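You operate a simulated robot arm through the tools that you are given. There is no shell and no other tool. Be economical: measure what you need, move in short steps, check, and stop when the job is done.

The job below is to be done with a simulated robot arm. You get a single attempt, and the scene is never put back.

TASK
Take the white ticket and put it on the panel on the top of the low cupboard. Then open the block drawer, take the rag from the top of the wax bench and leave it in the inside of the block drawer and shut the drawer again. Then fetch the deep box and set it on the low shelf of the store rack. Then put two of the short brushes from the top of the slat bench on the top of the low pallet. Keep to this order.

The check looks at the end state, three seconds after you hand in, the way a careful person would. Anything else that was tipped, shoved, dropped, spilled or broken makes it a failure.

THE ROBOT
A 7-joint arm with a two-finger parallel gripper on a trunk, on a base that drives. Base frame: it is fixed to the floor where the robot stands at the start and does not move with it; the origin is under the middle of the robot, x ahead of it, y to its left, z up; the surface under the hand at the start is at about z = 720. Units: mm, degrees, N and s.
With the tool pointing down near the work surface it reaches from about 100 to 480 mm from the robot's upright axis, wherever it stands. Its first joint turns from -166.0 to 166.0 degrees. Places, roughly: block drawer [-2400, 6500, 700]; deep box (5x9x12 cm) [-5700, 8300, 1600]; inside of the block drawer [-2400, 6400, 700]; low shelf of the store rack [-7600, 8300, 600]; panel [500, -1750, 750]; rag (9x6x3 cm) [500, 6200, 900]; short brush (8x4x7 cm) [-8300, 5400, 700]; top of the low pallet [-7400, 3100, 300]; white ticket [500, 0, 750]. Payload 1.57 kg.
Tool frame: the origin (TCP) lies between the finger pads and is the grasp point; the fingertips stand 30 mm ahead of it; z points along the fingers, y is the line along which they close. The gripper opens to 80 mm. The fingers are 17 mm wide and 12 mm thick; the gripper's body (40 by 82 mm) begins 80 mm behind the TCP.
Orientation is that of the tool frame in the base frame, as a unit quaternion [x, y, z, w]. With the fingers straight down and closing along the base's y, the tool's x points along the base's -x, its y along +y and its z along -z.

THE INTERFACE
- The arm moves only by the tool nudge_tool. Its argument "commands" is a list that holds one entry, the list of rows, each a list of 7 numbers: the turn, a rotation vector about the tool's x, y, z in degrees, then the shift along the tool's x, y, z in mm, then the opening, from 0 (shut) to 1 (fully open). In form: [[[wx, wy, wz, x, y, z, jaw], ...]]. A call has 1 to 8 rows; each row shifts and turns the commanded pose from where the row before left it, along the tool's axes as they then stand. A row lasts 0.2 s, in which the tool goes at most 50 mm and 8.6 degrees; a call with a longer step from one row to the next is refused whole, and so is a gripper value outside its range. Where a pose cannot be reached the arm comes as near as it can. A force on the tool above 40 N (or 10 N above the force at the start of the call, whichever is more), or a blocked arm, ends the call early, and 0.2 s more pass. Each finger travels about 72 mm/s and halts on what it meets, pressing with about 40 N; the grip force reading is that of the motor and also rises with nothing between the fingers. The clock runs only during rows and for 0.2 s after the last one: add rows that do not move to give the fingers time. The reply holds the time, the measured pose of the TCP, the force on the tool along the base axes, the opening and the grip force, in the units named above and with some noise, with the torque about the TCP (base axes, N m) and any sound that the robot's microphone picked up.
- Cameras (640 x 400 px; columns grow to the right, rows downward): "scene" is now at [225.3, 1.5, 1541.8]; the picture's right is [0.07, -1.00, 0.00], its down [-0.93, -0.07, -0.36] and it looks along [0.36, 0.03, -0.93] (base axes); focal length 256 px, centre (320, 200). "wrist" rides on the gripper at [72, -7, -122] in the tool frame; the picture's right is [0.09, 1.00, 0.00], its down [-0.84, 0.08, -0.54] and it looks along [-0.54, 0.05, 0.84] (tool axes); focal length 238 px, centre (320, 200). There is no depth. A picture from a camera that has moved, and an enlarged one, comes with that camera's place and axes in the base frame and with its lens.
- snapshot(camera): a new picture of that camera. It takes no simulated time.
- lift_body(by): slides the trunk up (or, below 0, down) by that many mm; the arm and the scene camera ride with it, the base frame stays. It gives what a move gives, with no picture.
- roll_base(legs): drives the robot by 1 to 6 legs, each [ahead, left, turn to the left] in mm, mm and degrees, along the robot's own axes; the way and the turn of a leg run together, so that a leg with both is an arc; at most 1500 mm and 180 degrees a leg. The arm and the cameras ride along, it lands a little off, and it stops where it bumps. It gives what a move gives.
- head_to(pan, tilt): turns the head with the scene camera to pan (to the left, within 86 degrees either way) and tilt (down, from -29 to 69), counted from straight ahead of the robot. It gives what a move gives.
- zoom(camera, box): a new picture of the part [left, top, right, bottom] of that camera's present view, enlarged. It takes no simulated time.
- hand_in(): hands the job in; it is judged then, once.

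Go step by step. Nothing tells you exact positions but the pictures and the camera data: compare them with the known pose of the tool, close in by small moves and look again before you grip or let go. The budget is 186 turns and 164 pictures, counting those below and the enlarged ones. Unless the task says otherwise, let go and move clear before handing in.

The tools are called as name(argument=value, ...) on one line, values as JSON. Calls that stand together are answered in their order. nudge_tool: Moves the arm, as the interface text tells. Its arguments: {"type":"object","properties":{"commands":{"type":"array","items":{"type":"array","items":{"type":"array","items":{"type":"number"}}}}},"required":["commands"]} The other tools are called the same way: lift_body (by) slides the trunk up or down; roll_base (legs) drives the base; head_to (pan, tilt) turns the head that bears the scene camera; snapshot (camera) takes a picture; zoom (camera, box) takes an enlarged picture of a part of a camera's view; hand_in () hands the job in.

At the start:

```text
t: 0.0
eef_pos: [343.7, -8.8, 1001.5]
tool_rot: [0.0, 1.0, -0.001, 0.001]
ft_force: [-0.6, 0.0, -0.5]
ft_torque: [-0.01, 0.02, -0.03]
finger_gap: 80.1
grasp_force: 0.1
trunk travel left (down, up): [-801.0, 189.0]
robot x, y, heading: [-1.0, 0.5, 0.1]
head pan, tilt: [4.3, 68.8]
```

scene: 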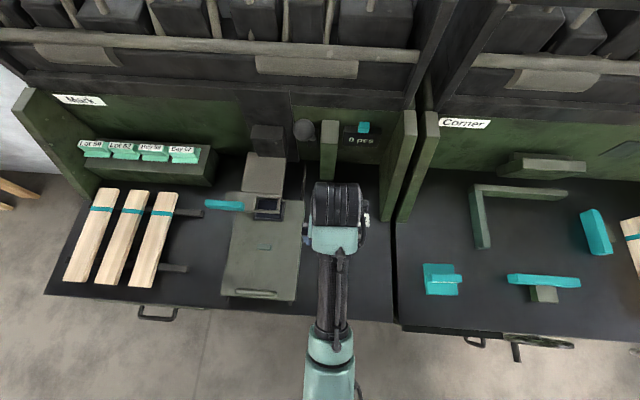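
wrist: 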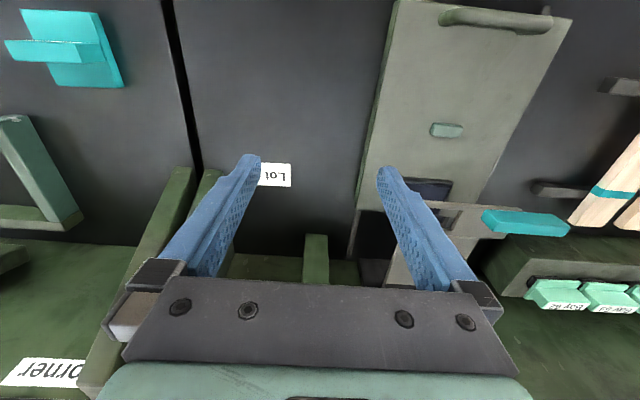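

The wrist picture shows a white ticket ("Lot") on the dark bench near (483, -82, 720). I'll look closer before moving.

zoom(camera="wrist", box=[200, 120, 360, 220])

zoom(camera="scene", box=[220, 100, 420, 225])

```text
4.00 times, centred on (280, 170) of wrist
camera zoom: at [272.4, -16.0, 1122.8], right [-0.09, 1.0, 0.0], down [0.84, 0.08, 0.54], along [0.54, 0.05, -0.84], focal length 953 px, centre (480, 320)
```

zoom: 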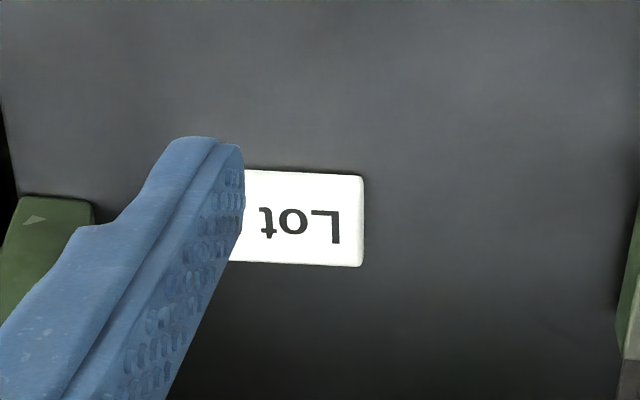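

```text
3.20 times, centred on (320, 162) of scene
camera zoom: at [225.3, 1.5, 1541.8], right [0.07, -1.0, 0.0], down [-0.93, -0.07, -0.36], along [0.36, 0.03, -0.93], focal length 818 px, centre (320, 320)
```

zoom: 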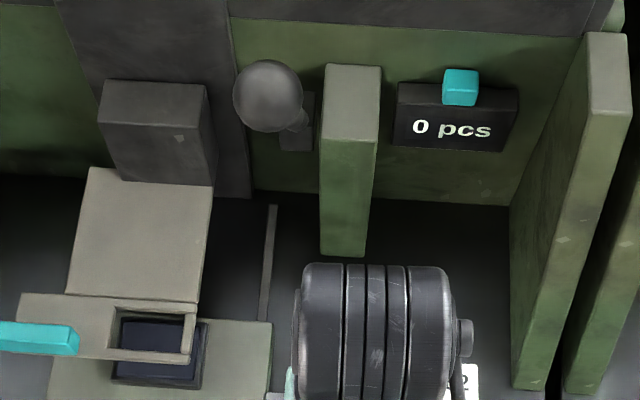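

The ticket is about 90 mm along y and 49 mm along x, so I need to close along x. I'll turn the tool 90° at the present height.

nudge_tool(commands=[[[0, 0, 8.5, 0, 0, 0, 1], [0, 0, 8.5, 0, 0, 0, 1], [0, 0, 8.5, 0, 0, 0, 1], [0, 0, 8.5, 0, 0, 0, 1], [0, 0, 8.5, 0, 0, 0, 1], [0, 0, 8.5, 0, 0, 0, 1], [0, 0, 8.5, 0, 0, 0, 1], [0, 0, 8.5, 0, 0, 0, 1]]])

nudge_tool(commands=[[[0, 0, 8.5, 0, 0, 0, 1], [0, 0, 8.5, 0, 0, 0, 1], [0, 0, 5, 0, 0, 0, 1], [0, 0, 0, -40, -40, 0, 1], [0, 0, 0, -45, -45, 0, 1], [0, 0, 0, 0, -45, 0, 1], [0, 0, 0, 0, 0, 0, 1]]])

snapshot(camera="wrist")

snapshot(camera="scene")

```text
t: 1.8
eef_pos: [343.9, -7.7, 1000.3]
tool_rot: [0.56, 0.828, 0.0, 0.001]
ft_force: [-0.3, 0.5, 0.7]
ft_torque: [0.01, 0.0, 0.02]
finger_gap: 79.7
grasp_force: 0.1
trunk travel left (down, up): [-801.0, 189.0]
robot x, y, heading: [0.2, -0.3, 0.1]
head pan, tilt: [4.3, 68.8]
```

```text
refused: row 4 steps farther than a row can; nothing moved
```

```text
159 pictures are left
camera wrist: at [311.3, 54.6, 1122.8], right [0.89, 0.46, 0.0], down [0.38, -0.75, 0.54], along [0.25, -0.48, -0.84], focal length 238 px, centre (320, 200)
```

wrist: 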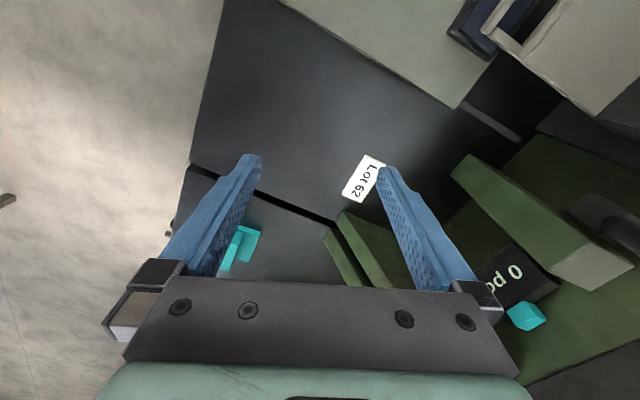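

```text
158 pictures are left
camera scene: at [225.3, 1.5, 1541.8], right [0.07, -1.0, 0.0], down [-0.93, -0.07, -0.36], along [0.36, 0.03, -0.93], focal length 256 px, centre (320, 200)
```

scene: 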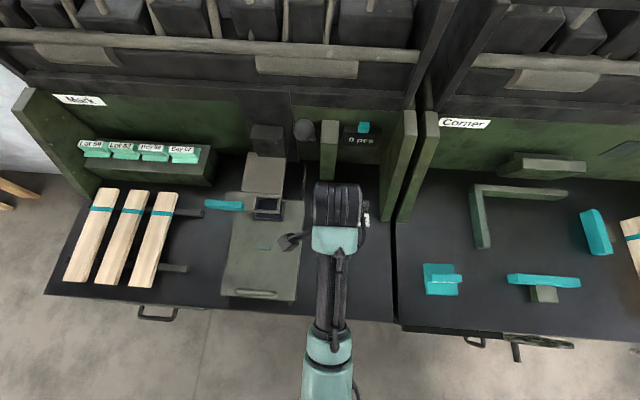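

The ticket reads "Lot 62", centred near (481, -96). I'll finish the turn and move above it.

nudge_tool(commands=[[[0, 0, 8.5, 0, 0, 0, 1], [0, 0, 8.5, 0, 0, 0, 1], [0, 0, 5, 0, 0, 0, 1], [0, 0, 0, -28, 35, 0, 1], [0, 0, 0, -28, 35, 0, 1], [0, 0, 0, -28, 35, 0, 1], [0, 0, 0, -4, 32, 0, 1], [0, 0, 0, 0, 0, 0, 1]]])

snapshot(camera="wrist")

```text
t: 3.6
eef_pos: [481.8, -96.8, 1001.0]
tool_rot: [0.707, 0.708, 0.002, 0.001]
ft_force: [-0.4, 1.0, -0.3]
ft_torque: [0.02, -0.04, -0.01]
finger_gap: 80.1
grasp_force: 0.1
trunk travel left (down, up): [-801.0, 189.0]
robot x, y, heading: [0.7, -2.2, -0.3]
head pan, tilt: [4.3, 68.8]
```

```text
157 pictures are left
camera wrist: at [475.2, -26.0, 1122.7], right [1.0, 0.09, 0.0], down [0.08, -0.84, 0.54], along [0.05, -0.54, -0.84], focal length 238 px, centre (320, 200)
```

wrist: 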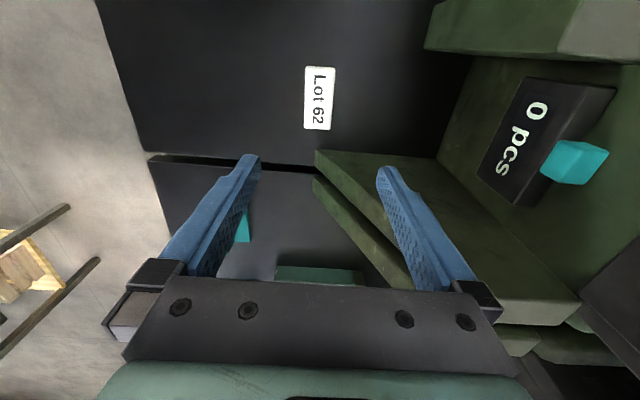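

Well centred on the ticket. Descending 200 mm and looking again.

nudge_tool(commands=[[[0, 0, 0, 0, 0, 45, 1], [0, 0, 0, 0, 0, 45, 1], [0, 0, 0, 0, 0, 45, 1], [0, 0, 0, 0, 0, 45, 1], [0, 0, 0, 0, 0, 30, 1], [0, 0, 0, 0, 0, 0, 1]]])

snapshot(camera="wrist")

```text
t: 5.0
eef_pos: [481.7, -98.0, 790.4]
tool_rot: [0.707, 0.707, 0.001, 0.002]
ft_force: [0.0, -0.8, 0.4]
ft_torque: [-0.02, 0.01, -0.03]
finger_gap: 79.8
grasp_force: 0.0
trunk travel left (down, up): [-801.0, 189.0]
robot x, y, heading: [-0.8, -1.1, 0.3]
head pan, tilt: [4.3, 68.8]
```

```text
156 pictures are left
camera wrist: at [474.4, -26.0, 912.3], right [1.0, 0.09, 0.0], down [0.08, -0.84, 0.54], along [0.05, -0.54, -0.84], focal length 238 px, centre (320, 200)
```

wrist: 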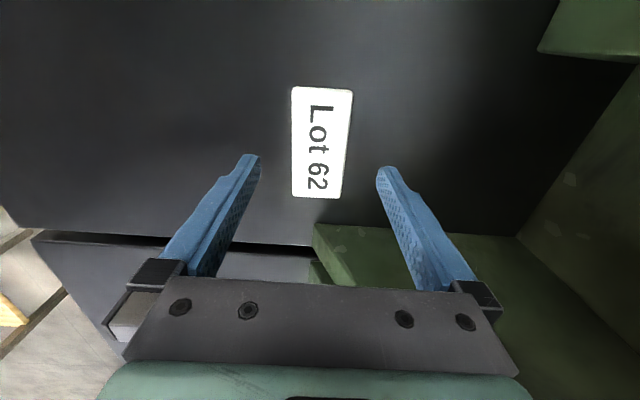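

Centring holds. Descending the last bit gently.

nudge_tool(commands=[[[0, 0, 0, 0, 0, 20, 1], [0, 0, 0, 0, 0, 10, 1], [0, 0, 0, 0, 0, 4, 1], [0, 0, 0, 0, 0, 2, 1], [0, 0, 0, 0, 0, 0, 1]]])

snapshot(camera="wrist")

```text
t: 6.2
eef_pos: [471.1, -101.6, 771.3]
tool_rot: [0.707, 0.707, 0.0, 0.0]
ft_force: [-0.8, -0.7, -0.3]
ft_torque: [0.0, 0.03, -0.02]
finger_gap: 79.9
grasp_force: 0.1
out of reach, approached as far as the arm can: row 1, 2, 4
trunk travel left (down, up): [-801.0, 189.0]
robot x, y, heading: [-1.2, 5.6, 0.0]
head pan, tilt: [4.3, 68.8]
```

```text
155 pictures are left
camera wrist: at [465.3, -31.3, 893.5], right [1.0, 0.09, 0.0], down [0.08, -0.84, 0.54], along [0.05, -0.54, -0.84], focal length 238 px, centre (320, 200)
```

wrist: 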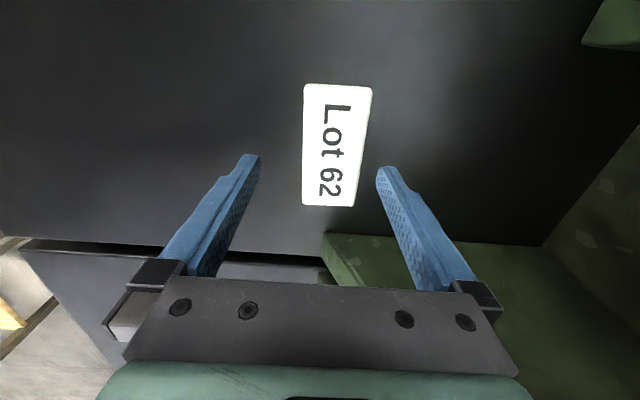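

The arm ran out of reach at this trunk height. I'll raise the tool, lower the trunk to extend the reach, and check.

nudge_tool(commands=[[[0, 0, 0, 0, 0, -45, 1], [0, 0, 0, 0, 0, -45, 1], [0, 0, 0, 0, 0, 0, 1]]])

lift_body(by=-90)

snapshot(camera="wrist")

```text
t: 7.0
eef_pos: [514.9, -112.2, 824.0]
tool_rot: [0.707, 0.707, 0.0, -0.001]
ft_force: [0.1, 0.4, 0.2]
ft_torque: [-0.01, -0.02, 0.0]
finger_gap: 79.8
grasp_force: 0.1
out of reach, approached as far as the arm can: row 1, 2
trunk travel left (down, up): [-801.0, 189.0]
robot x, y, heading: [2.8, 1.5, 0.3]
head pan, tilt: [4.3, 68.8]
```

```text
t: 7.9
eef_pos: [515.1, -112.2, 761.1]
tool_rot: [0.707, 0.708, -0.001, -0.002]
ft_force: [-3.2, 1.1, 11.4]
ft_torque: [0.03, 0.6, -0.03]
finger_gap: 80.1
grasp_force: 0.2
trunk travel left (down, up): [-735.0, 255.0]
robot x, y, heading: [1.6, 0.1, -0.0]
head pan, tilt: [4.3, 68.8]
stopped: the force on the tool passed its limit at 65 N (the readings are from after the stop); the commanded pose is now the measured one
```

```text
154 pictures are left
camera wrist: at [510.0, -41.9, 883.5], right [1.0, 0.09, 0.0], down [0.08, -0.84, 0.54], along [0.05, -0.54, -0.84], focal length 238 px, centre (320, 200)
```

wrist: 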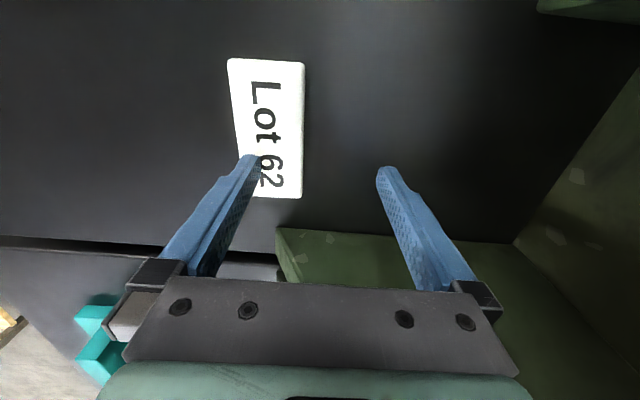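

The finger came down on the ticket because the arm lagged at its limit. I'll raise clear and re-centre.

nudge_tool(commands=[[[0, 0, 0, 0, 0, -30, 1], [0, 0, 0, 10, -30, -10, 1], [0, 0, 0, 0, 0, 0, 1]]])

snapshot(camera="wrist")

```text
t: 8.7
eef_pos: [522.9, -112.6, 771.0]
tool_rot: [0.707, 0.707, -0.001, -0.003]
ft_force: [0.2, 0.1, 0.5]
ft_torque: [0.04, 0.0, 0.0]
finger_gap: 80.2
grasp_force: 0.0
out of reach, approached as far as the arm can: row 1, 2
trunk travel left (down, up): [-735.0, 255.0]
robot x, y, heading: [-2.1, -1.6, -0.2]
head pan, tilt: [4.3, 68.8]
```

```text
153 pictures are left
camera wrist: at [518.5, -41.8, 893.1], right [1.0, 0.09, -0.01], down [0.08, -0.84, 0.54], along [0.04, -0.54, -0.84], focal length 238 px, centre (320, 200)
```

wrist: 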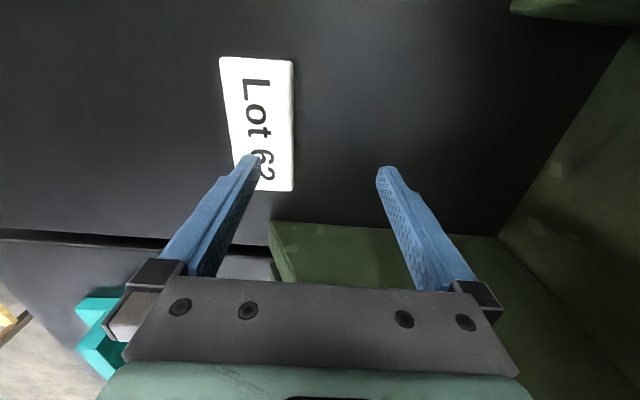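

The arm is fully stretched; I'll pull it straight back in -x, and up afterwards.

nudge_tool(commands=[[[0, 0, 0, 0, -40, 0, 1], [0, 0, 0, 0, -40, 0, 1], [0, 0, 0, 0, 0, 0, 1]]])

```text
t: 9.1
eef_pos: [514.5, -116.7, 760.5]
tool_rot: [0.708, 0.706, 0.003, -0.002]
ft_force: [-6.7, 3.2, 20.8]
ft_torque: [0.1, 1.16, -0.14]
finger_gap: 80.2
grasp_force: 0.0
out of reach, approached as far as the arm can: row 1, 2
trunk travel left (down, up): [-735.0, 255.0]
robot x, y, heading: [-0.4, -0.1, -0.3]
head pan, tilt: [4.3, 68.8]
stopped in row 2: the force on the tool passed its limit at 57 N (the readings are from after the stop); the commanded pose is now the measured one
```

The arm seems locked straight (singular), sliding along its sphere. I'll raise the trunk to get clear of the ticket first, then pull inward along the arm.

lift_body(by=150)

nudge_tool(commands=[[[0, 0, 0, 8, -40, -25, 1], [0, 0, 0, 8, -40, -25, 1], [0, 0, 0, 8, -40, -25, 1], [0, 0, 0, 0, 0, 0, 1], [0, 0, 0, 0, 0, 0, 1]]])

snapshot(camera="scene")

```text
t: 10.9
eef_pos: [514.4, -116.3, 908.5]
tool_rot: [0.708, 0.707, 0.003, -0.001]
ft_force: [0.6, -0.1, 0.7]
ft_torque: [-0.03, -0.03, 0.02]
finger_gap: 79.9
grasp_force: 0.1
trunk travel left (down, up): [-885.0, 105.0]
robot x, y, heading: [2.5, 0.6, -0.1]
head pan, tilt: [4.3, 68.8]
```

```text
t: 12.1
eef_pos: [507.6, -119.0, 902.7]
tool_rot: [0.708, 0.706, 0.003, -0.002]
ft_force: [-0.7, -0.7, 0.7]
ft_torque: [0.02, 0.01, 0.01]
finger_gap: 80.2
grasp_force: 0.0
out of reach, approached as far as the arm can: row 1, 2, 3
trunk travel left (down, up): [-885.0, 105.0]
robot x, y, heading: [-1.1, -1.0, -0.0]
head pan, tilt: [4.3, 68.8]
```

```text
152 pictures are left
camera scene: at [225.4, 1.7, 1625.5], right [0.08, -1.0, 0.0], down [-0.93, -0.07, -0.36], along [0.36, 0.03, -0.93], focal length 256 px, centre (320, 200)
```

scene: 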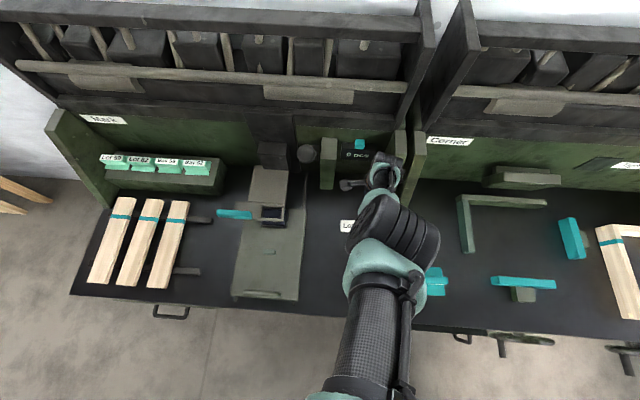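

Still locked. I'll try a wrist tilt to break the straight configuration.

nudge_tool(commands=[[[8, 0, 0, 0, 0, 0, 1], [8, 0, 0, 0, 0, 0, 1], [8, 0, 0, 0, 0, 0, 1], [8, 0, 0, 0, 0, 0, 1], [0, 0, 0, 0, 0, 0, 1]]])

```text
t: 13.3
eef_pos: [426.9, -112.7, 981.2]
tool_rot: [0.68, 0.68, -0.192, -0.196]
ft_force: [-1.1, 1.1, 0.6]
ft_torque: [0.02, 0.01, -0.01]
finger_gap: 80.0
grasp_force: 0.0
out of reach, approached as far as the arm can: row 1, 2, 3, 4
trunk travel left (down, up): [-885.0, 105.0]
robot x, y, heading: [2.8, 0.8, -0.1]
head pan, tilt: [4.3, 68.8]
```

It broke free. Undoing the tilt now.

nudge_tool(commands=[[[0, 0, 0, 0, 0, 0, 1], [-8, 0, 0, 0, 0, 0, 1], [-8, 0, 0, 0, 0, 0, 1], [-8, 0, 0, 0, 0, 0, 1], [-8, 0, 0, 0, 0, 0, 1], [0, 0, 0, 0, 0, 0, 1]]])

```text
t: 14.7
eef_pos: [515.3, -135.7, 917.3]
tool_rot: [0.709, 0.706, 0.003, -0.002]
ft_force: [-0.2, -0.7, -0.3]
ft_torque: [-0.03, -0.02, 0.0]
finger_gap: 80.0
grasp_force: 0.0
out of reach, approached as far as the arm can: row 2, 3, 4, 5
trunk travel left (down, up): [-885.0, 105.0]
robot x, y, heading: [1.2, -2.0, 0.1]
head pan, tilt: [4.3, 68.8]
```

I'll tilt again and, while tilted, retract well inward before untilting.

nudge_tool(commands=[[[8, 0, 0, 0, 0, 0, 1], [8, 0, 0, 0, 0, 0, 1], [8, 0, 0, 0, 0, 0, 1], [8, 0, 0, 0, 0, 0, 1], [0, 0, 0, 0, -34, 21, 1], [0, 0, 0, 0, -34, 21, 1], [0, 0, 0, 0, 0, 0, 1], [0, 0, 0, 0, 0, 0, 1]]])

snapshot(camera="scene")

```text
t: 16.5
eef_pos: [398.5, -142.2, 956.2]
tool_rot: [0.68, 0.679, -0.193, -0.197]
ft_force: [0.4, 0.6, -0.7]
ft_torque: [0.04, -0.01, 0.0]
finger_gap: 80.0
grasp_force: 0.1
out of reach, approached as far as the arm can: row 1, 2, 3, 4, 5, 6
trunk travel left (down, up): [-885.0, 105.0]
robot x, y, heading: [-2.0, -4.1, -0.2]
head pan, tilt: [4.3, 68.8]
```

```text
151 pictures are left
camera scene: at [225.3, 1.6, 1625.5], right [0.08, -1.0, 0.0], down [-0.93, -0.07, -0.36], along [0.36, 0.03, -0.93], focal length 256 px, centre (320, 200)
```

scene: 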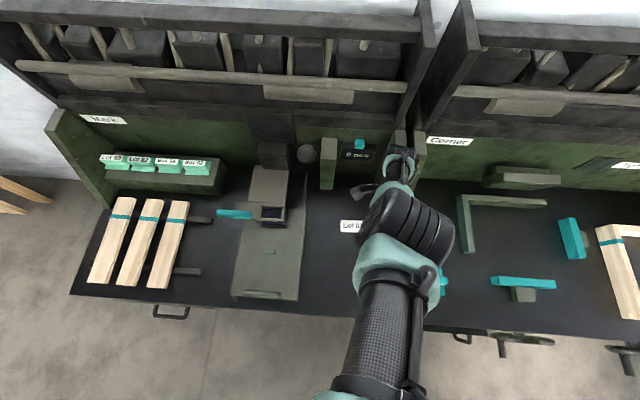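

The elbow is straight; moving downward and inward should bend it the right way. I'll raise the trunk for room, then push down-inward.

lift_body(by=100)

nudge_tool(commands=[[[0, 0, 0, 0, -26, 42, 1], [0, 0, 0, 0, -26, 42, 1], [0, 0, 0, 0, -26, 42, 1], [0, 0, 0, 0, -26, 42, 1], [0, 0, 0, 0, 0, 0, 1]]])

```text
t: 17.8
eef_pos: [399.5, -143.2, 1056.7]
tool_rot: [0.68, 0.679, -0.192, -0.198]
ft_force: [-0.1, 0.0, 0.1]
ft_torque: [-0.02, 0.01, 0.01]
finger_gap: 79.8
grasp_force: 0.1
trunk travel left (down, up): [-985.0, 5.0]
robot x, y, heading: [-1.5, -1.0, -0.3]
head pan, tilt: [4.3, 68.8]
```

```text
t: 19.0
eef_pos: [255.3, -154.4, 930.7]
tool_rot: [0.68, 0.679, -0.192, -0.198]
ft_force: [-0.9, -0.1, 0.5]
ft_torque: [0.01, 0.01, 0.01]
finger_gap: 80.0
grasp_force: 0.0
out of reach, approached as far as the arm can: row 1, 2, 3, 4
trunk travel left (down, up): [-985.0, 5.0]
robot x, y, heading: [-2.9, -0.3, -0.1]
head pan, tilt: [4.3, 68.8]
```

head_to(pan=-10, tilt=69)

snapshot(camera="scene")

```text
t: 19.8
eef_pos: [255.5, -154.3, 931.4]
tool_rot: [0.68, 0.679, -0.193, -0.198]
ft_force: [0.8, -0.4, 0.1]
ft_torque: [-0.02, 0.05, 0.01]
finger_gap: 80.0
grasp_force: 0.0
trunk travel left (down, up): [-985.0, 5.0]
robot x, y, heading: [0.5, 1.3, 0.0]
head pan, tilt: [-10.0, 68.8]
```

```text
150 pictures are left
camera scene: at [224.6, -12.1, 1725.5], right [-0.17, -0.98, 0.0], down [-0.92, 0.16, -0.36], along [0.36, -0.06, -0.93], focal length 256 px, centre (320, 200)
```

scene: 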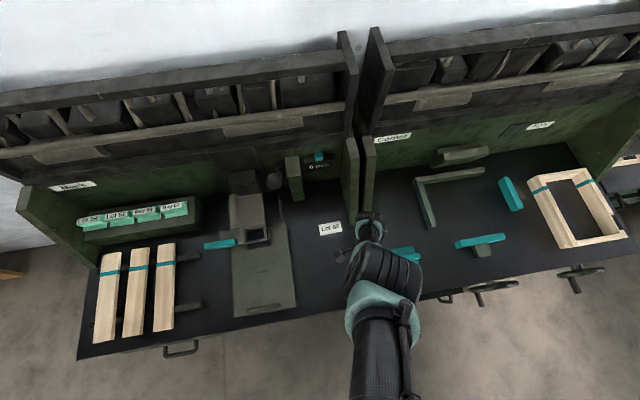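

I'll try turning the wrist back about the tool axis, which started in a comfortable posture.

nudge_tool(commands=[[[0, 0, -8.5, 0, 0, 0, 1], [0, 0, -8.5, 0, 0, 0, 1], [0, 0, -8.5, 0, 0, 0, 1], [0, 0, -8.5, 0, 0, 0, 1], [0, 0, -8.5, 0, 0, 0, 1], [0, 0, -8.5, 0, 0, 0, 1], [0, 0, -8.5, 0, 0, 0, 1], [0, 0, -8.5, 0, 0, 0, 1]]])

snapshot(camera="wrist")

```text
t: 21.6
eef_pos: [255.6, -154.8, 930.8]
tool_rot: [0.183, 0.944, -0.048, -0.271]
ft_force: [0.0, 0.3, 0.2]
ft_torque: [-0.01, 0.0, 0.0]
finger_gap: 80.2
grasp_force: 0.2
trunk travel left (down, up): [-985.0, 5.0]
robot x, y, heading: [0.4, 0.4, -0.4]
head pan, tilt: [-10.0, 68.8]
```

```text
149 pictures are left
camera wrist: at [262.1, -135.5, 1071.3], right [0.24, 0.96, -0.14], down [0.97, -0.24, 0.03], along [-0.01, -0.15, -0.99], focal length 238 px, centre (320, 200)
```

wrist: 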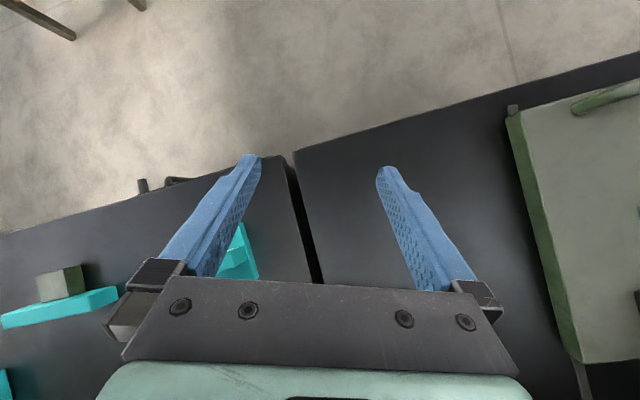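

No reach complaint now. Untilting from here with the tool position kept.

nudge_tool(commands=[[[-3, -7.4, 0, 0, 0, 0, 1], [-3, -7.4, 0, 0, 0, 0, 1], [-3, -7.4, 0, 0, 0, 0, 1], [-3, -7.4, 0, 0, 0, 0, 1], [0, 0, 0, 0, 0, 0, 1]]])

```text
t: 22.8
eef_pos: [294.3, -178.8, 861.1]
tool_rot: [0.193, 0.981, 0.003, 0.0]
ft_force: [0.0, 0.5, -0.7]
ft_torque: [-0.03, 0.0, 0.03]
finger_gap: 79.9
grasp_force: 0.0
out of reach, approached as far as the arm can: row 1, 2, 3, 4
trunk travel left (down, up): [-985.0, 5.0]
robot x, y, heading: [-1.3, -1.3, 0.0]
head pan, tilt: [-10.0, 68.8]
```

Still locked straight. I'll command a large inward-and-up motion so the elbow has to fold.

nudge_tool(commands=[[[0, 0, 0, 13, 0, -45, 1], [0, 0, 0, 13, 0, -45, 1], [0, 0, 0, 13, 0, -45, 1], [0, 0, 0, 13, 0, -45, 1], [0, 0, 0, 13, 0, -45, 1], [0, 0, 0, 0, 0, 0, 1], [0, 0, 0, 0, 0, 0, 1], [0, 0, 0, 0, 0, 0, 1]]])

```text
t: 24.6
eef_pos: [329.5, -234.6, 903.8]
tool_rot: [0.193, 0.981, 0.005, -0.002]
ft_force: [0.2, -0.9, -1.2]
ft_torque: [0.0, 0.0, 0.0]
finger_gap: 79.9
grasp_force: 0.1
out of reach, approached as far as the arm can: row 1, 2, 3, 4, 5
trunk travel left (down, up): [-985.0, 5.0]
robot x, y, heading: [1.7, 0.5, -0.1]
head pan, tilt: [-10.0, 68.8]
```

Slight inward progress (about 10 mm off the sphere). I'll keep pulling the same way.

nudge_tool(commands=[[[0, 0, 0, 20, 0, -20, 1], [0, 0, 0, 20, 0, -20, 1], [0, 0, 0, 0, 0, 0, 1], [0, 0, 0, 0, 0, 0, 1], [0, 0, 0, 0, 0, 0, 1], [0, 0, 0, 0, 0, 0, 1], [0, 0, 0, 0, 0, 0, 1], [0, 0, 0, 0, 0, 0, 1]]])

snapshot(camera="scene")

```text
t: 26.4
eef_pos: [320.8, -240.9, 900.6]
tool_rot: [0.193, 0.981, 0.004, -0.002]
ft_force: [-0.1, -0.6, -0.2]
ft_torque: [-0.01, -0.04, 0.03]
finger_gap: 79.9
grasp_force: 0.0
out of reach, approached as far as the arm can: row 1, 2
trunk travel left (down, up): [-985.0, 5.0]
robot x, y, heading: [3.0, -0.4, 0.2]
head pan, tilt: [-10.0, 68.8]
```

```text
148 pictures are left
camera scene: at [224.7, -12.2, 1725.5], right [-0.17, -0.98, 0.0], down [-0.92, 0.16, -0.36], along [0.36, -0.06, -0.93], focal length 256 px, centre (320, 200)
```

scene: 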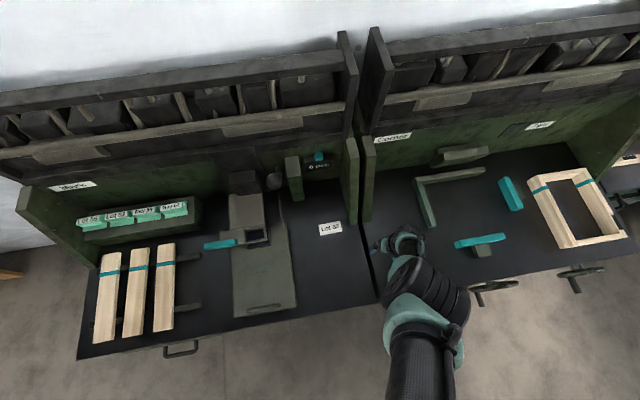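

I'll back off from the bench to free space so I can fold the arm safely. First a look to either side behind.

head_to(pan=86, tilt=30)

snapshot(camera="scene")

head_to(pan=-86, tilt=30)

snapshot(camera="scene")

```text
t: 28.1
eef_pos: [319.9, -240.4, 901.6]
tool_rot: [0.193, 0.981, 0.004, 0.0]
ft_force: [-0.1, 0.1, 0.0]
ft_torque: [-0.02, -0.01, -0.01]
finger_gap: 80.0
grasp_force: 0.0
trunk travel left (down, up): [-985.0, 5.0]
robot x, y, heading: [2.9, -1.1, 0.1]
head pan, tilt: [85.9, 30.0]
```

```text
147 pictures are left
camera scene: at [176.1, 87.7, 1777.0], right [1.0, -0.07, 0.0], down [-0.04, -0.5, -0.87], along [0.06, 0.86, -0.5], focal length 256 px, centre (320, 200)
```

scene: 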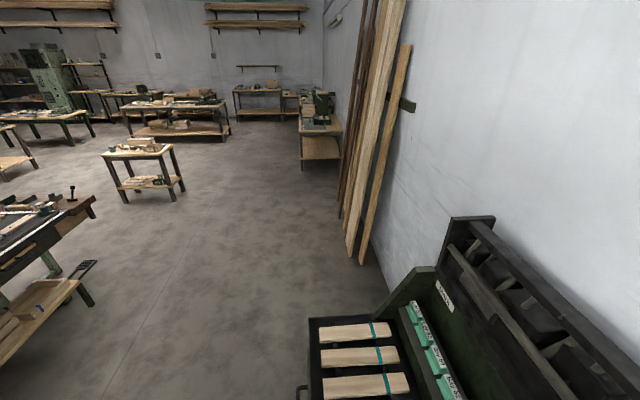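

```text
t: 30.7
eef_pos: [320.7, -241.2, 900.7]
tool_rot: [0.193, 0.981, 0.004, -0.001]
ft_force: [-0.3, 0.0, 0.5]
ft_torque: [0.03, 0.01, 0.03]
finger_gap: 79.9
grasp_force: 0.0
trunk travel left (down, up): [-985.0, 5.0]
robot x, y, heading: [1.0, -0.6, 0.0]
head pan, tilt: [-85.9, 30.0]
```

```text
146 pictures are left
camera scene: at [176.2, -92.7, 1777.0], right [-1.0, -0.07, 0.0], down [-0.04, 0.5, -0.87], along [0.06, -0.86, -0.5], focal length 256 px, centre (320, 200)
```

scene: 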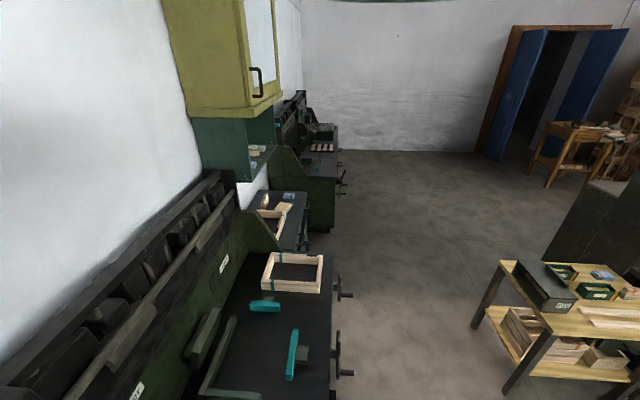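

There's an aisle behind to about x = -900. Backing 350 mm.

roll_base(legs=[[-350, 0, 0]])

nudge_tool(commands=[[[0, 0, 0, 40, 0, 25, 1], [0, 0, 0, 40, 0, 25, 1], [0, 0, 0, 40, 0, 25, 1], [0, 0, 0, 40, 0, 25, 1], [0, 0, 0, 40, 0, 25, 1], [0, 0, 0, 40, 0, 25, 1], [0, 0, 0, 0, 0, 0, 1]]])

```text
t: 33.0
eef_pos: [-29.1, -242.5, 900.7]
tool_rot: [0.194, 0.981, 0.003, -0.001]
ft_force: [-0.5, 0.3, 0.5]
ft_torque: [0.01, 0.04, 0.01]
finger_gap: 79.9
grasp_force: 0.0
trunk travel left (down, up): [-985.0, 5.0]
robot x, y, heading: [-350.9, -2.0, 0.0]
head pan, tilt: [-85.9, 30.0]
```

```text
t: 34.6
eef_pos: [-262.2, -163.1, 805.3]
tool_rot: [0.192, 0.981, 0.004, 0.0]
ft_force: [0.7, -1.6, 0.1]
ft_torque: [0.05, 0.04, 0.03]
finger_gap: 80.1
grasp_force: 0.0
out of reach, approached as far as the arm can: row 3, 4, 5, 6
trunk travel left (down, up): [-985.0, 5.0]
robot x, y, heading: [-348.6, 1.1, 0.0]
head pan, tilt: [-85.9, 30.0]
```

The first rows were tracked now. Next pull straight up.

nudge_tool(commands=[[[0, 0, 0, 0, 0, -45, 1], [0, 0, 0, 0, 0, -45, 1], [0, 0, 0, 0, 0, -45, 1], [0, 0, 0, 0, 0, -45, 1], [0, 0, 0, 0, 0, -45, 1], [0, 0, 0, 0, 0, 0, 1]]])

```text
t: 36.0
eef_pos: [-262.9, -164.6, 1030.3]
tool_rot: [0.194, 0.981, 0.004, -0.001]
ft_force: [0.1, -0.1, -0.2]
ft_torque: [0.0, 0.0, 0.01]
finger_gap: 80.1
grasp_force: 0.0
trunk travel left (down, up): [-985.0, 5.0]
robot x, y, heading: [-349.5, -0.1, -0.2]
head pan, tilt: [-85.9, 30.0]
```

Unlocked: the arm follows again. I now know the reach limit (about 420 mm around a point 169 mm out, at z ≈ 1080 + trunk offset) and will keep well inside it. Bringing the arm back in front.

nudge_tool(commands=[[[0, 0, 0, -24, 35, -10, 1], [0, 0, 0, -24, 35, -10, 1], [0, 0, 0, -24, 35, -10, 1], [0, 0, 0, -24, 35, -10, 1], [0, 0, 0, -24, 35, -10, 1], [0, 0, 0, -24, 35, -10, 1], [0, 0, 0, -24, 35, -10, 1], [0, 0, 0, 0, 0, 0, 1]]])

nudge_tool(commands=[[[0, 0, 8.5, 0, 0, -40, 1], [0, 0, 8.5, 0, 0, -40, 1], [0, 0, 8.5, 0, 0, -40, 1], [0, 0, 8.5, 0, 0, -40, 1], [0, 0, 8.5, 0, 0, 0, 1], [0, 0, 8.5, 0, 0, 0, 1], [0, 0, 8.5, 0, 0, 0, 1], [0, 0, 8.1, 0, 0, 0, 1]]])

lift_body(by=-304)

roll_base(legs=[[365, 0, 0]])

snapshot(camera="wrist")

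```text
t: 37.8
eef_pos: [-13.9, -1.8, 1102.9]
tool_rot: [0.193, 0.981, 0.004, -0.001]
ft_force: [0.2, -0.4, -0.3]
ft_torque: [-0.02, -0.03, -0.03]
finger_gap: 79.9
grasp_force: 0.1
trunk travel left (down, up): [-985.0, 5.0]
robot x, y, heading: [-349.4, 0.2, 0.1]
head pan, tilt: [-85.9, 30.0]
```

```text
t: 39.6
eef_pos: [-13.5, -2.9, 1262.1]
tool_rot: [0.707, 0.707, 0.002, -0.003]
ft_force: [-0.7, 0.1, 0.3]
ft_torque: [0.01, 0.02, 0.03]
finger_gap: 79.9
grasp_force: 0.0
out of reach, approached as far as the arm can: row 3
trunk travel left (down, up): [-985.0, 5.0]
robot x, y, heading: [-352.4, 1.6, -0.2]
head pan, tilt: [-85.9, 30.0]
```

```text
t: 42.6
eef_pos: [-13.4, -2.6, 958.3]
tool_rot: [0.706, 0.708, 0.002, -0.003]
ft_force: [0.6, -0.1, -0.6]
ft_torque: [-0.02, 0.03, -0.01]
finger_gap: 79.9
grasp_force: 0.0
trunk travel left (down, up): [-681.0, 309.0]
robot x, y, heading: [-350.4, -1.3, -0.1]
head pan, tilt: [-85.9, 30.0]
```

```text
t: 44.9
eef_pos: [353.5, -3.8, 958.7]
tool_rot: [0.707, 0.707, 0.003, -0.003]
ft_force: [-0.1, 0.5, 0.1]
ft_torque: [-0.04, 0.0, -0.02]
finger_gap: 80.0
grasp_force: 0.1
trunk travel left (down, up): [-681.0, 309.0]
robot x, y, heading: [14.3, -0.7, -0.3]
head pan, tilt: [-85.9, 30.0]
```

```text
145 pictures are left
camera wrist: at [348.0, 66.4, 1081.1], right [1.0, 0.09, 0.0], down [0.08, -0.84, 0.54], along [0.05, -0.53, -0.84], focal length 238 px, centre (320, 200)
```

wrist: 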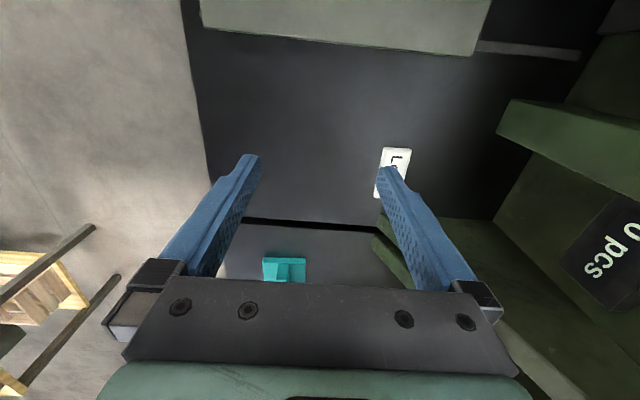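

Back in posture. Moving above the ticket and down to about 800.

nudge_tool(commands=[[[0, 0, 0, -31, 33, 0, 1], [0, 0, 0, -31, 33, 0, 1], [0, 0, 0, -31, 33, 0, 1], [0, 0, 0, 0, 28, 30, 1], [0, 0, 0, 0, 0, 45, 1], [0, 0, 0, 0, 0, 45, 1], [0, 0, 0, 0, 0, 37, 1], [0, 0, 0, 0, 0, 0, 1]]])

snapshot(camera="wrist")

```text
t: 46.7
eef_pos: [480.9, -95.5, 801.2]
tool_rot: [0.707, 0.708, 0.004, -0.002]
ft_force: [0.2, -0.3, -0.9]
ft_torque: [0.0, -0.02, 0.01]
finger_gap: 80.4
grasp_force: 0.1
trunk travel left (down, up): [-681.0, 309.0]
robot x, y, heading: [21.1, -4.2, -0.1]
head pan, tilt: [-85.9, 30.0]
```

```text
144 pictures are left
camera wrist: at [475.6, -25.2, 923.5], right [1.0, 0.09, 0.0], down [0.08, -0.84, 0.54], along [0.05, -0.53, -0.84], focal length 238 px, centre (320, 200)
```

wrist: 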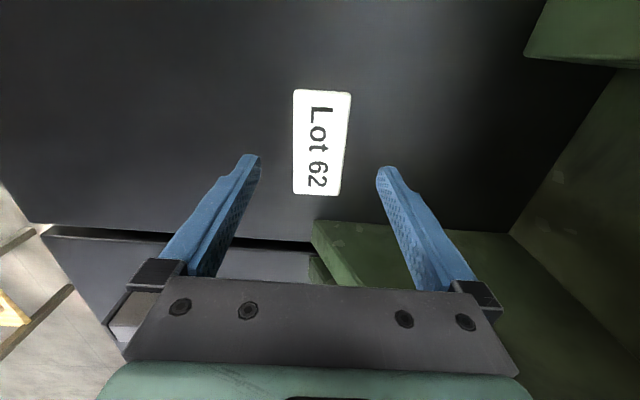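

Good. Descending so the tips sit just above the bench.

nudge_tool(commands=[[[0, 0, 0, 0, 0, 30, 1], [0, 0, 0, 0, 0, 10, 1], [0, 0, 0, 0, 0, 4, 1], [0, 0, 0, 0, 0, 2, 1], [0, 0, 0, 0, 0, 0, 1]]])

snapshot(camera="wrist")

```text
t: 47.9
eef_pos: [480.1, -96.0, 753.7]
tool_rot: [0.707, 0.708, 0.003, -0.003]
ft_force: [-0.1, 0.2, -0.2]
ft_torque: [0.0, 0.01, -0.01]
finger_gap: 80.1
grasp_force: 0.0
trunk travel left (down, up): [-681.0, 309.0]
robot x, y, heading: [12.6, 0.1, -0.3]
head pan, tilt: [-85.9, 30.0]
```

```text
143 pictures are left
camera wrist: at [474.7, -25.1, 877.5], right [1.0, 0.09, 0.0], down [0.08, -0.84, 0.54], along [0.05, -0.53, -0.84], focal length 238 px, centre (320, 200)
```

wrist: 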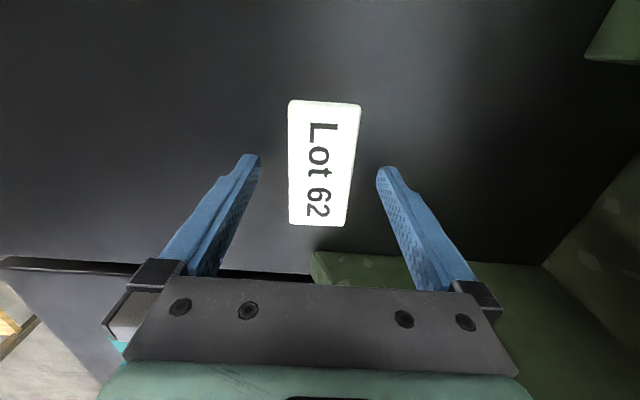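

Aligned. Closing.

nudge_tool(commands=[[[0, 0, 0, 0, 0, 0, 0.6], [0, 0, 0, 0, 0, 0, 0.5], [0, 0, 0, 0, 0, 0, 0.5], [0, 0, 0, 0, 0, 0, 0.5]]])

snapshot(camera="wrist")

```text
t: 48.9
eef_pos: [479.8, -95.9, 755.2]
tool_rot: [0.706, 0.708, 0.002, -0.003]
ft_force: [0.7, 0.2, -0.2]
ft_torque: [-0.01, 0.02, 0.02]
finger_gap: 42.9
grasp_force: 39.8
trunk travel left (down, up): [-681.0, 309.0]
robot x, y, heading: [16.7, -0.1, -0.1]
head pan, tilt: [-85.9, 30.0]
```

```text
142 pictures are left
camera wrist: at [474.9, -25.0, 877.6], right [1.0, 0.09, 0.0], down [0.08, -0.84, 0.54], along [0.05, -0.53, -0.84], focal length 238 px, centre (320, 200)
```

wrist: 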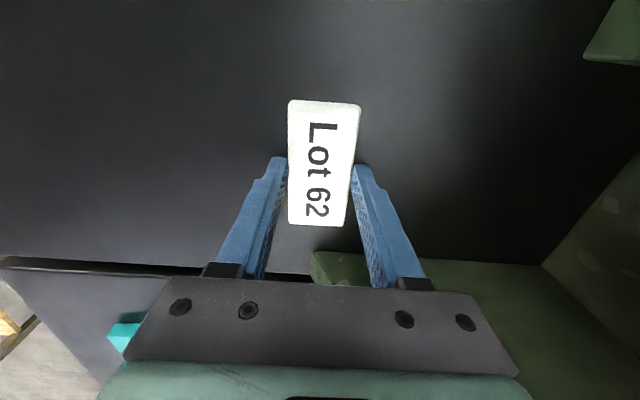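

It holds at 42.9 mm. Lifting and looking.

nudge_tool(commands=[[[0, 0, 0, 0, 0, -10, 0.3], [0, 0, 0, 0, 0, -30, 0.3], [0, 0, 0, 0, 0, -45, 0.3], [0, 0, 0, 0, 0, -45, 0.3], [0, 0, 0, 0, 0, -45, 0.3], [0, 0, 0, 0, 0, 0, 0.3]]])

snapshot(camera="wrist")

head_to(pan=-80, tilt=30)

snapshot(camera="scene")

```text
t: 50.3
eef_pos: [481.4, -97.1, 931.6]
tool_rot: [0.706, 0.708, 0.002, -0.004]
ft_force: [0.1, -0.1, 0.1]
ft_torque: [-0.03, 0.0, 0.01]
finger_gap: 42.5
grasp_force: 40.1
trunk travel left (down, up): [-681.0, 309.0]
robot x, y, heading: [15.9, 3.1, -0.1]
head pan, tilt: [-85.9, 30.0]
```

```text
141 pictures are left
camera wrist: at [475.3, -26.4, 1053.6], right [1.0, 0.09, 0.0], down [0.08, -0.84, 0.54], along [0.05, -0.53, -0.84], focal length 238 px, centre (320, 200)
```

wrist: 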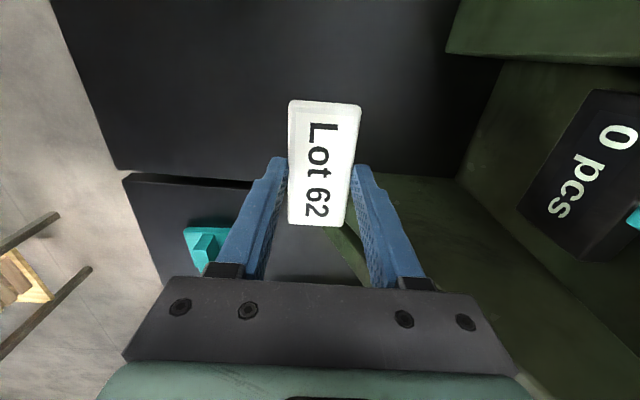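

```text
t: 51.0
eef_pos: [481.7, -96.4, 931.6]
tool_rot: [0.707, 0.708, 0.003, -0.003]
ft_force: [0.5, 1.3, -0.7]
ft_torque: [-0.03, 0.01, 0.0]
finger_gap: 42.7
grasp_force: 39.9
trunk travel left (down, up): [-681.0, 309.0]
robot x, y, heading: [16.4, -0.3, -0.4]
head pan, tilt: [-80.0, 30.0]
```

```text
140 pictures are left
camera scene: at [201.8, -92.3, 1473.0], right [-0.99, -0.17, 0.0], down [-0.09, 0.49, -0.87], along [0.15, -0.85, -0.5], focal length 256 px, centre (320, 200)
```

scene: 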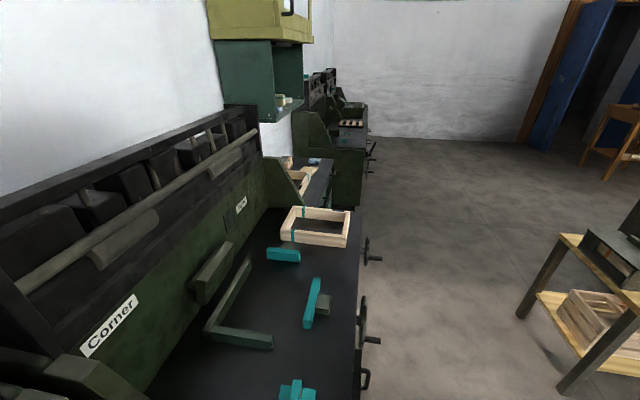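

The ticket is held firmly. I'll retract the arm, back out, and shift right to look at the low cupboard.

nudge_tool(commands=[[[0, 0, 0, 0, -40, -10, 0.3], [0, 0, 0, 20, -40, -10, 0.3], [0, 0, 0, 40, -25, 0, 0.3], [0, 0, 0, 35, -25, 0, 0.3], [0, 0, 0, 0, 0, 0, 0.3]]])

roll_base(legs=[[-310, 0, 0], [0, -900, 0]])

head_to(pan=-50, tilt=30)

snapshot(camera="scene")

```text
t: 52.2
eef_pos: [349.7, -2.6, 950.3]
tool_rot: [0.707, 0.707, 0.002, -0.003]
ft_force: [0.0, 0.0, 0.1]
ft_torque: [0.0, 0.02, -0.01]
finger_gap: 42.9
grasp_force: 39.6
trunk travel left (down, up): [-681.0, 309.0]
robot x, y, heading: [16.1, -1.0, -0.3]
head pan, tilt: [-80.0, 30.0]
```

```text
t: 58.6
eef_pos: [34.8, -904.1, 950.3]
tool_rot: [0.709, 0.705, 0.003, -0.003]
ft_force: [-0.4, 0.1, -0.6]
ft_torque: [0.03, -0.02, 0.01]
finger_gap: 42.5
grasp_force: 40.2
trunk travel left (down, up): [-681.0, 309.0]
robot x, y, heading: [-300.3, -898.2, -0.7]
head pan, tilt: [-80.0, 30.0]
```

```text
t: 59.6
eef_pos: [35.1, -903.2, 950.7]
tool_rot: [0.709, 0.705, 0.002, -0.002]
ft_force: [0.2, -0.3, 0.2]
ft_torque: [0.02, 0.0, 0.02]
finger_gap: 42.6
grasp_force: 40.3
trunk travel left (down, up): [-681.0, 309.0]
robot x, y, heading: [-299.3, -898.9, -0.5]
head pan, tilt: [-50.0, 30.0]
```

```text
139 pictures are left
camera scene: at [-71.8, -973.9, 1473.0], right [-0.77, -0.64, 0.0], down [-0.32, 0.39, -0.87], along [0.55, -0.67, -0.5], focal length 256 px, centre (320, 200)
```

scene: 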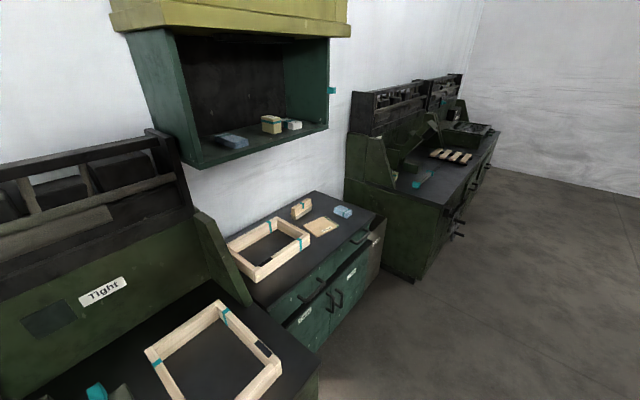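

The panel is probably the small light wooden square on the cupboard near (550, -1750). Zooming.

zoom(camera="scene", box=[220, 180, 380, 280])

roll_base(legs=[[0, -830, 0]])

head_to(pan=0, tilt=45)

snapshot(camera="scene")

```text
4.00 times, centred on (300, 230) of scene
camera zoom: at [-71.8, -973.9, 1473.0], right [-0.77, -0.64, 0.0], down [-0.32, 0.39, -0.87], along [0.55, -0.67, -0.5], focal length 1022 px, centre (400, 80)
```

zoom: 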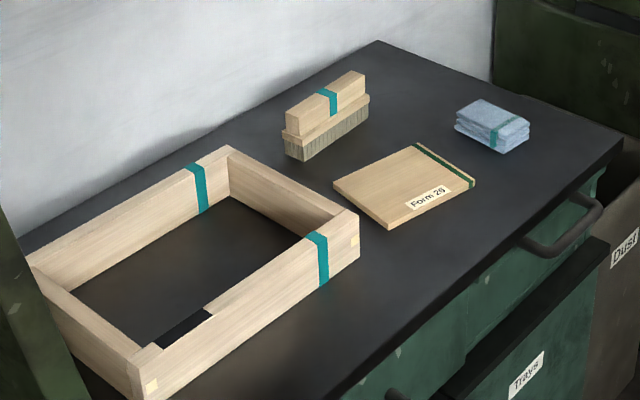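

```text
t: 64.0
eef_pos: [29.5, -1735.7, 951.4]
tool_rot: [0.707, 0.707, 0.003, -0.003]
ft_force: [0.2, 0.6, 0.8]
ft_torque: [0.02, -0.02, 0.0]
finger_gap: 42.8
grasp_force: 40.2
trunk travel left (down, up): [-681.0, 309.0]
robot x, y, heading: [-303.7, -1734.5, -0.1]
head pan, tilt: [-50.0, 30.0]
```

```text
t: 65.2
eef_pos: [31.3, -1734.2, 950.5]
tool_rot: [0.707, 0.707, 0.002, -0.002]
ft_force: [-0.7, -0.6, -0.1]
ft_torque: [0.0, -0.02, -0.01]
finger_gap: 42.5
grasp_force: 40.0
trunk travel left (down, up): [-681.0, 309.0]
robot x, y, heading: [-303.1, -1732.4, -0.1]
head pan, tilt: [0.0, 45.0]
```

```text
137 pictures are left
camera scene: at [-52.7, -1736.6, 1450.4], right [0.0, -1.0, 0.0], down [-0.71, 0.0, -0.71], along [0.71, 0.0, -0.71], focal length 256 px, centre (320, 200)
```

scene: 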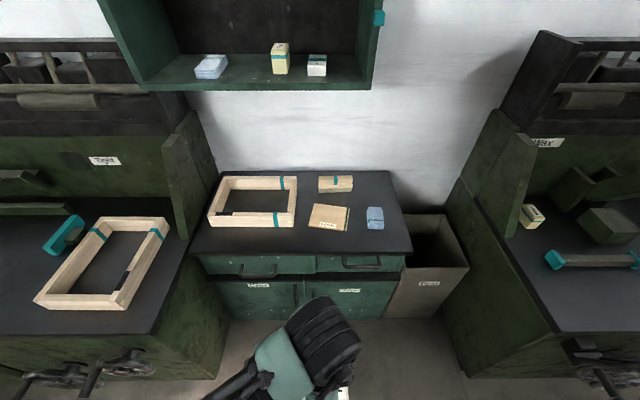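

The "Form" panel is at about (561, -1762); the wall cabinet's front is at x ≈ 619, bottom z ≈ 1185, so there's room. Driving into the recess.

roll_base(legs=[[395, -25, 0]])

head_to(pan=0, tilt=60)

snapshot(camera="scene")

snapshot(camera="wrist")

```text
t: 67.7
eef_pos: [428.5, -1762.1, 950.2]
tool_rot: [0.707, 0.707, 0.002, -0.003]
ft_force: [-0.6, -0.5, 0.1]
ft_torque: [-0.06, -0.01, 0.03]
finger_gap: 42.5
grasp_force: 39.8
trunk travel left (down, up): [-681.0, 309.0]
robot x, y, heading: [93.1, -1756.3, -0.0]
head pan, tilt: [0.0, 45.0]
```

```text
t: 68.5
eef_pos: [427.4, -1761.6, 951.0]
tool_rot: [0.707, 0.707, 0.003, -0.003]
ft_force: [-0.1, 0.8, -0.3]
ft_torque: [0.01, 0.03, 0.02]
finger_gap: 42.7
grasp_force: 39.7
trunk travel left (down, up): [-681.0, 309.0]
robot x, y, heading: [98.2, -1759.5, -0.4]
head pan, tilt: [0.0, 60.0]
```

```text
136 pictures are left
camera scene: at [329.9, -1762.5, 1431.0], right [0.0, -1.0, 0.0], down [-0.87, 0.0, -0.5], along [0.5, 0.0, -0.87], focal length 256 px, centre (320, 200)
```

scene: 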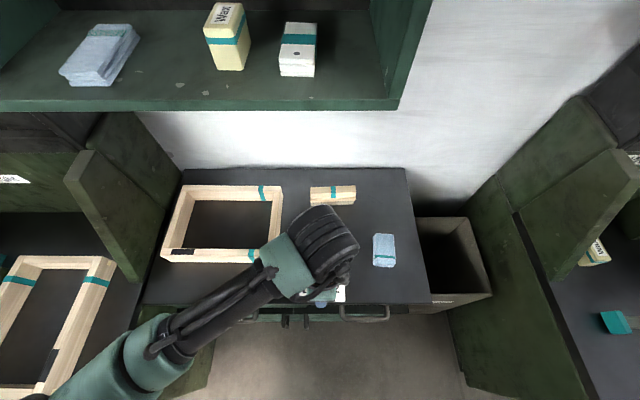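

```text
135 pictures are left
camera wrist: at [422.0, -1691.2, 1073.2], right [1.0, 0.09, 0.0], down [0.08, -0.84, 0.54], along [0.05, -0.53, -0.84], focal length 238 px, centre (320, 200)
```

wrist: 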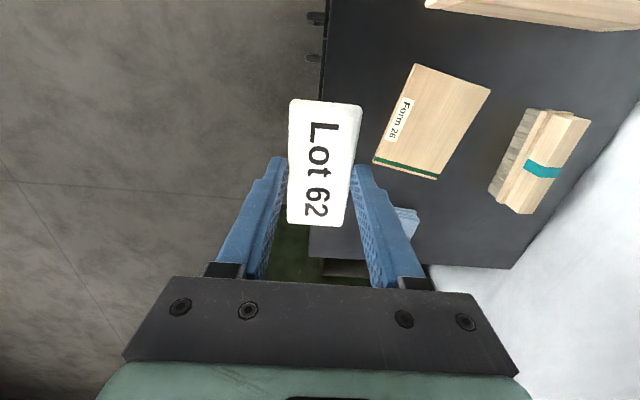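

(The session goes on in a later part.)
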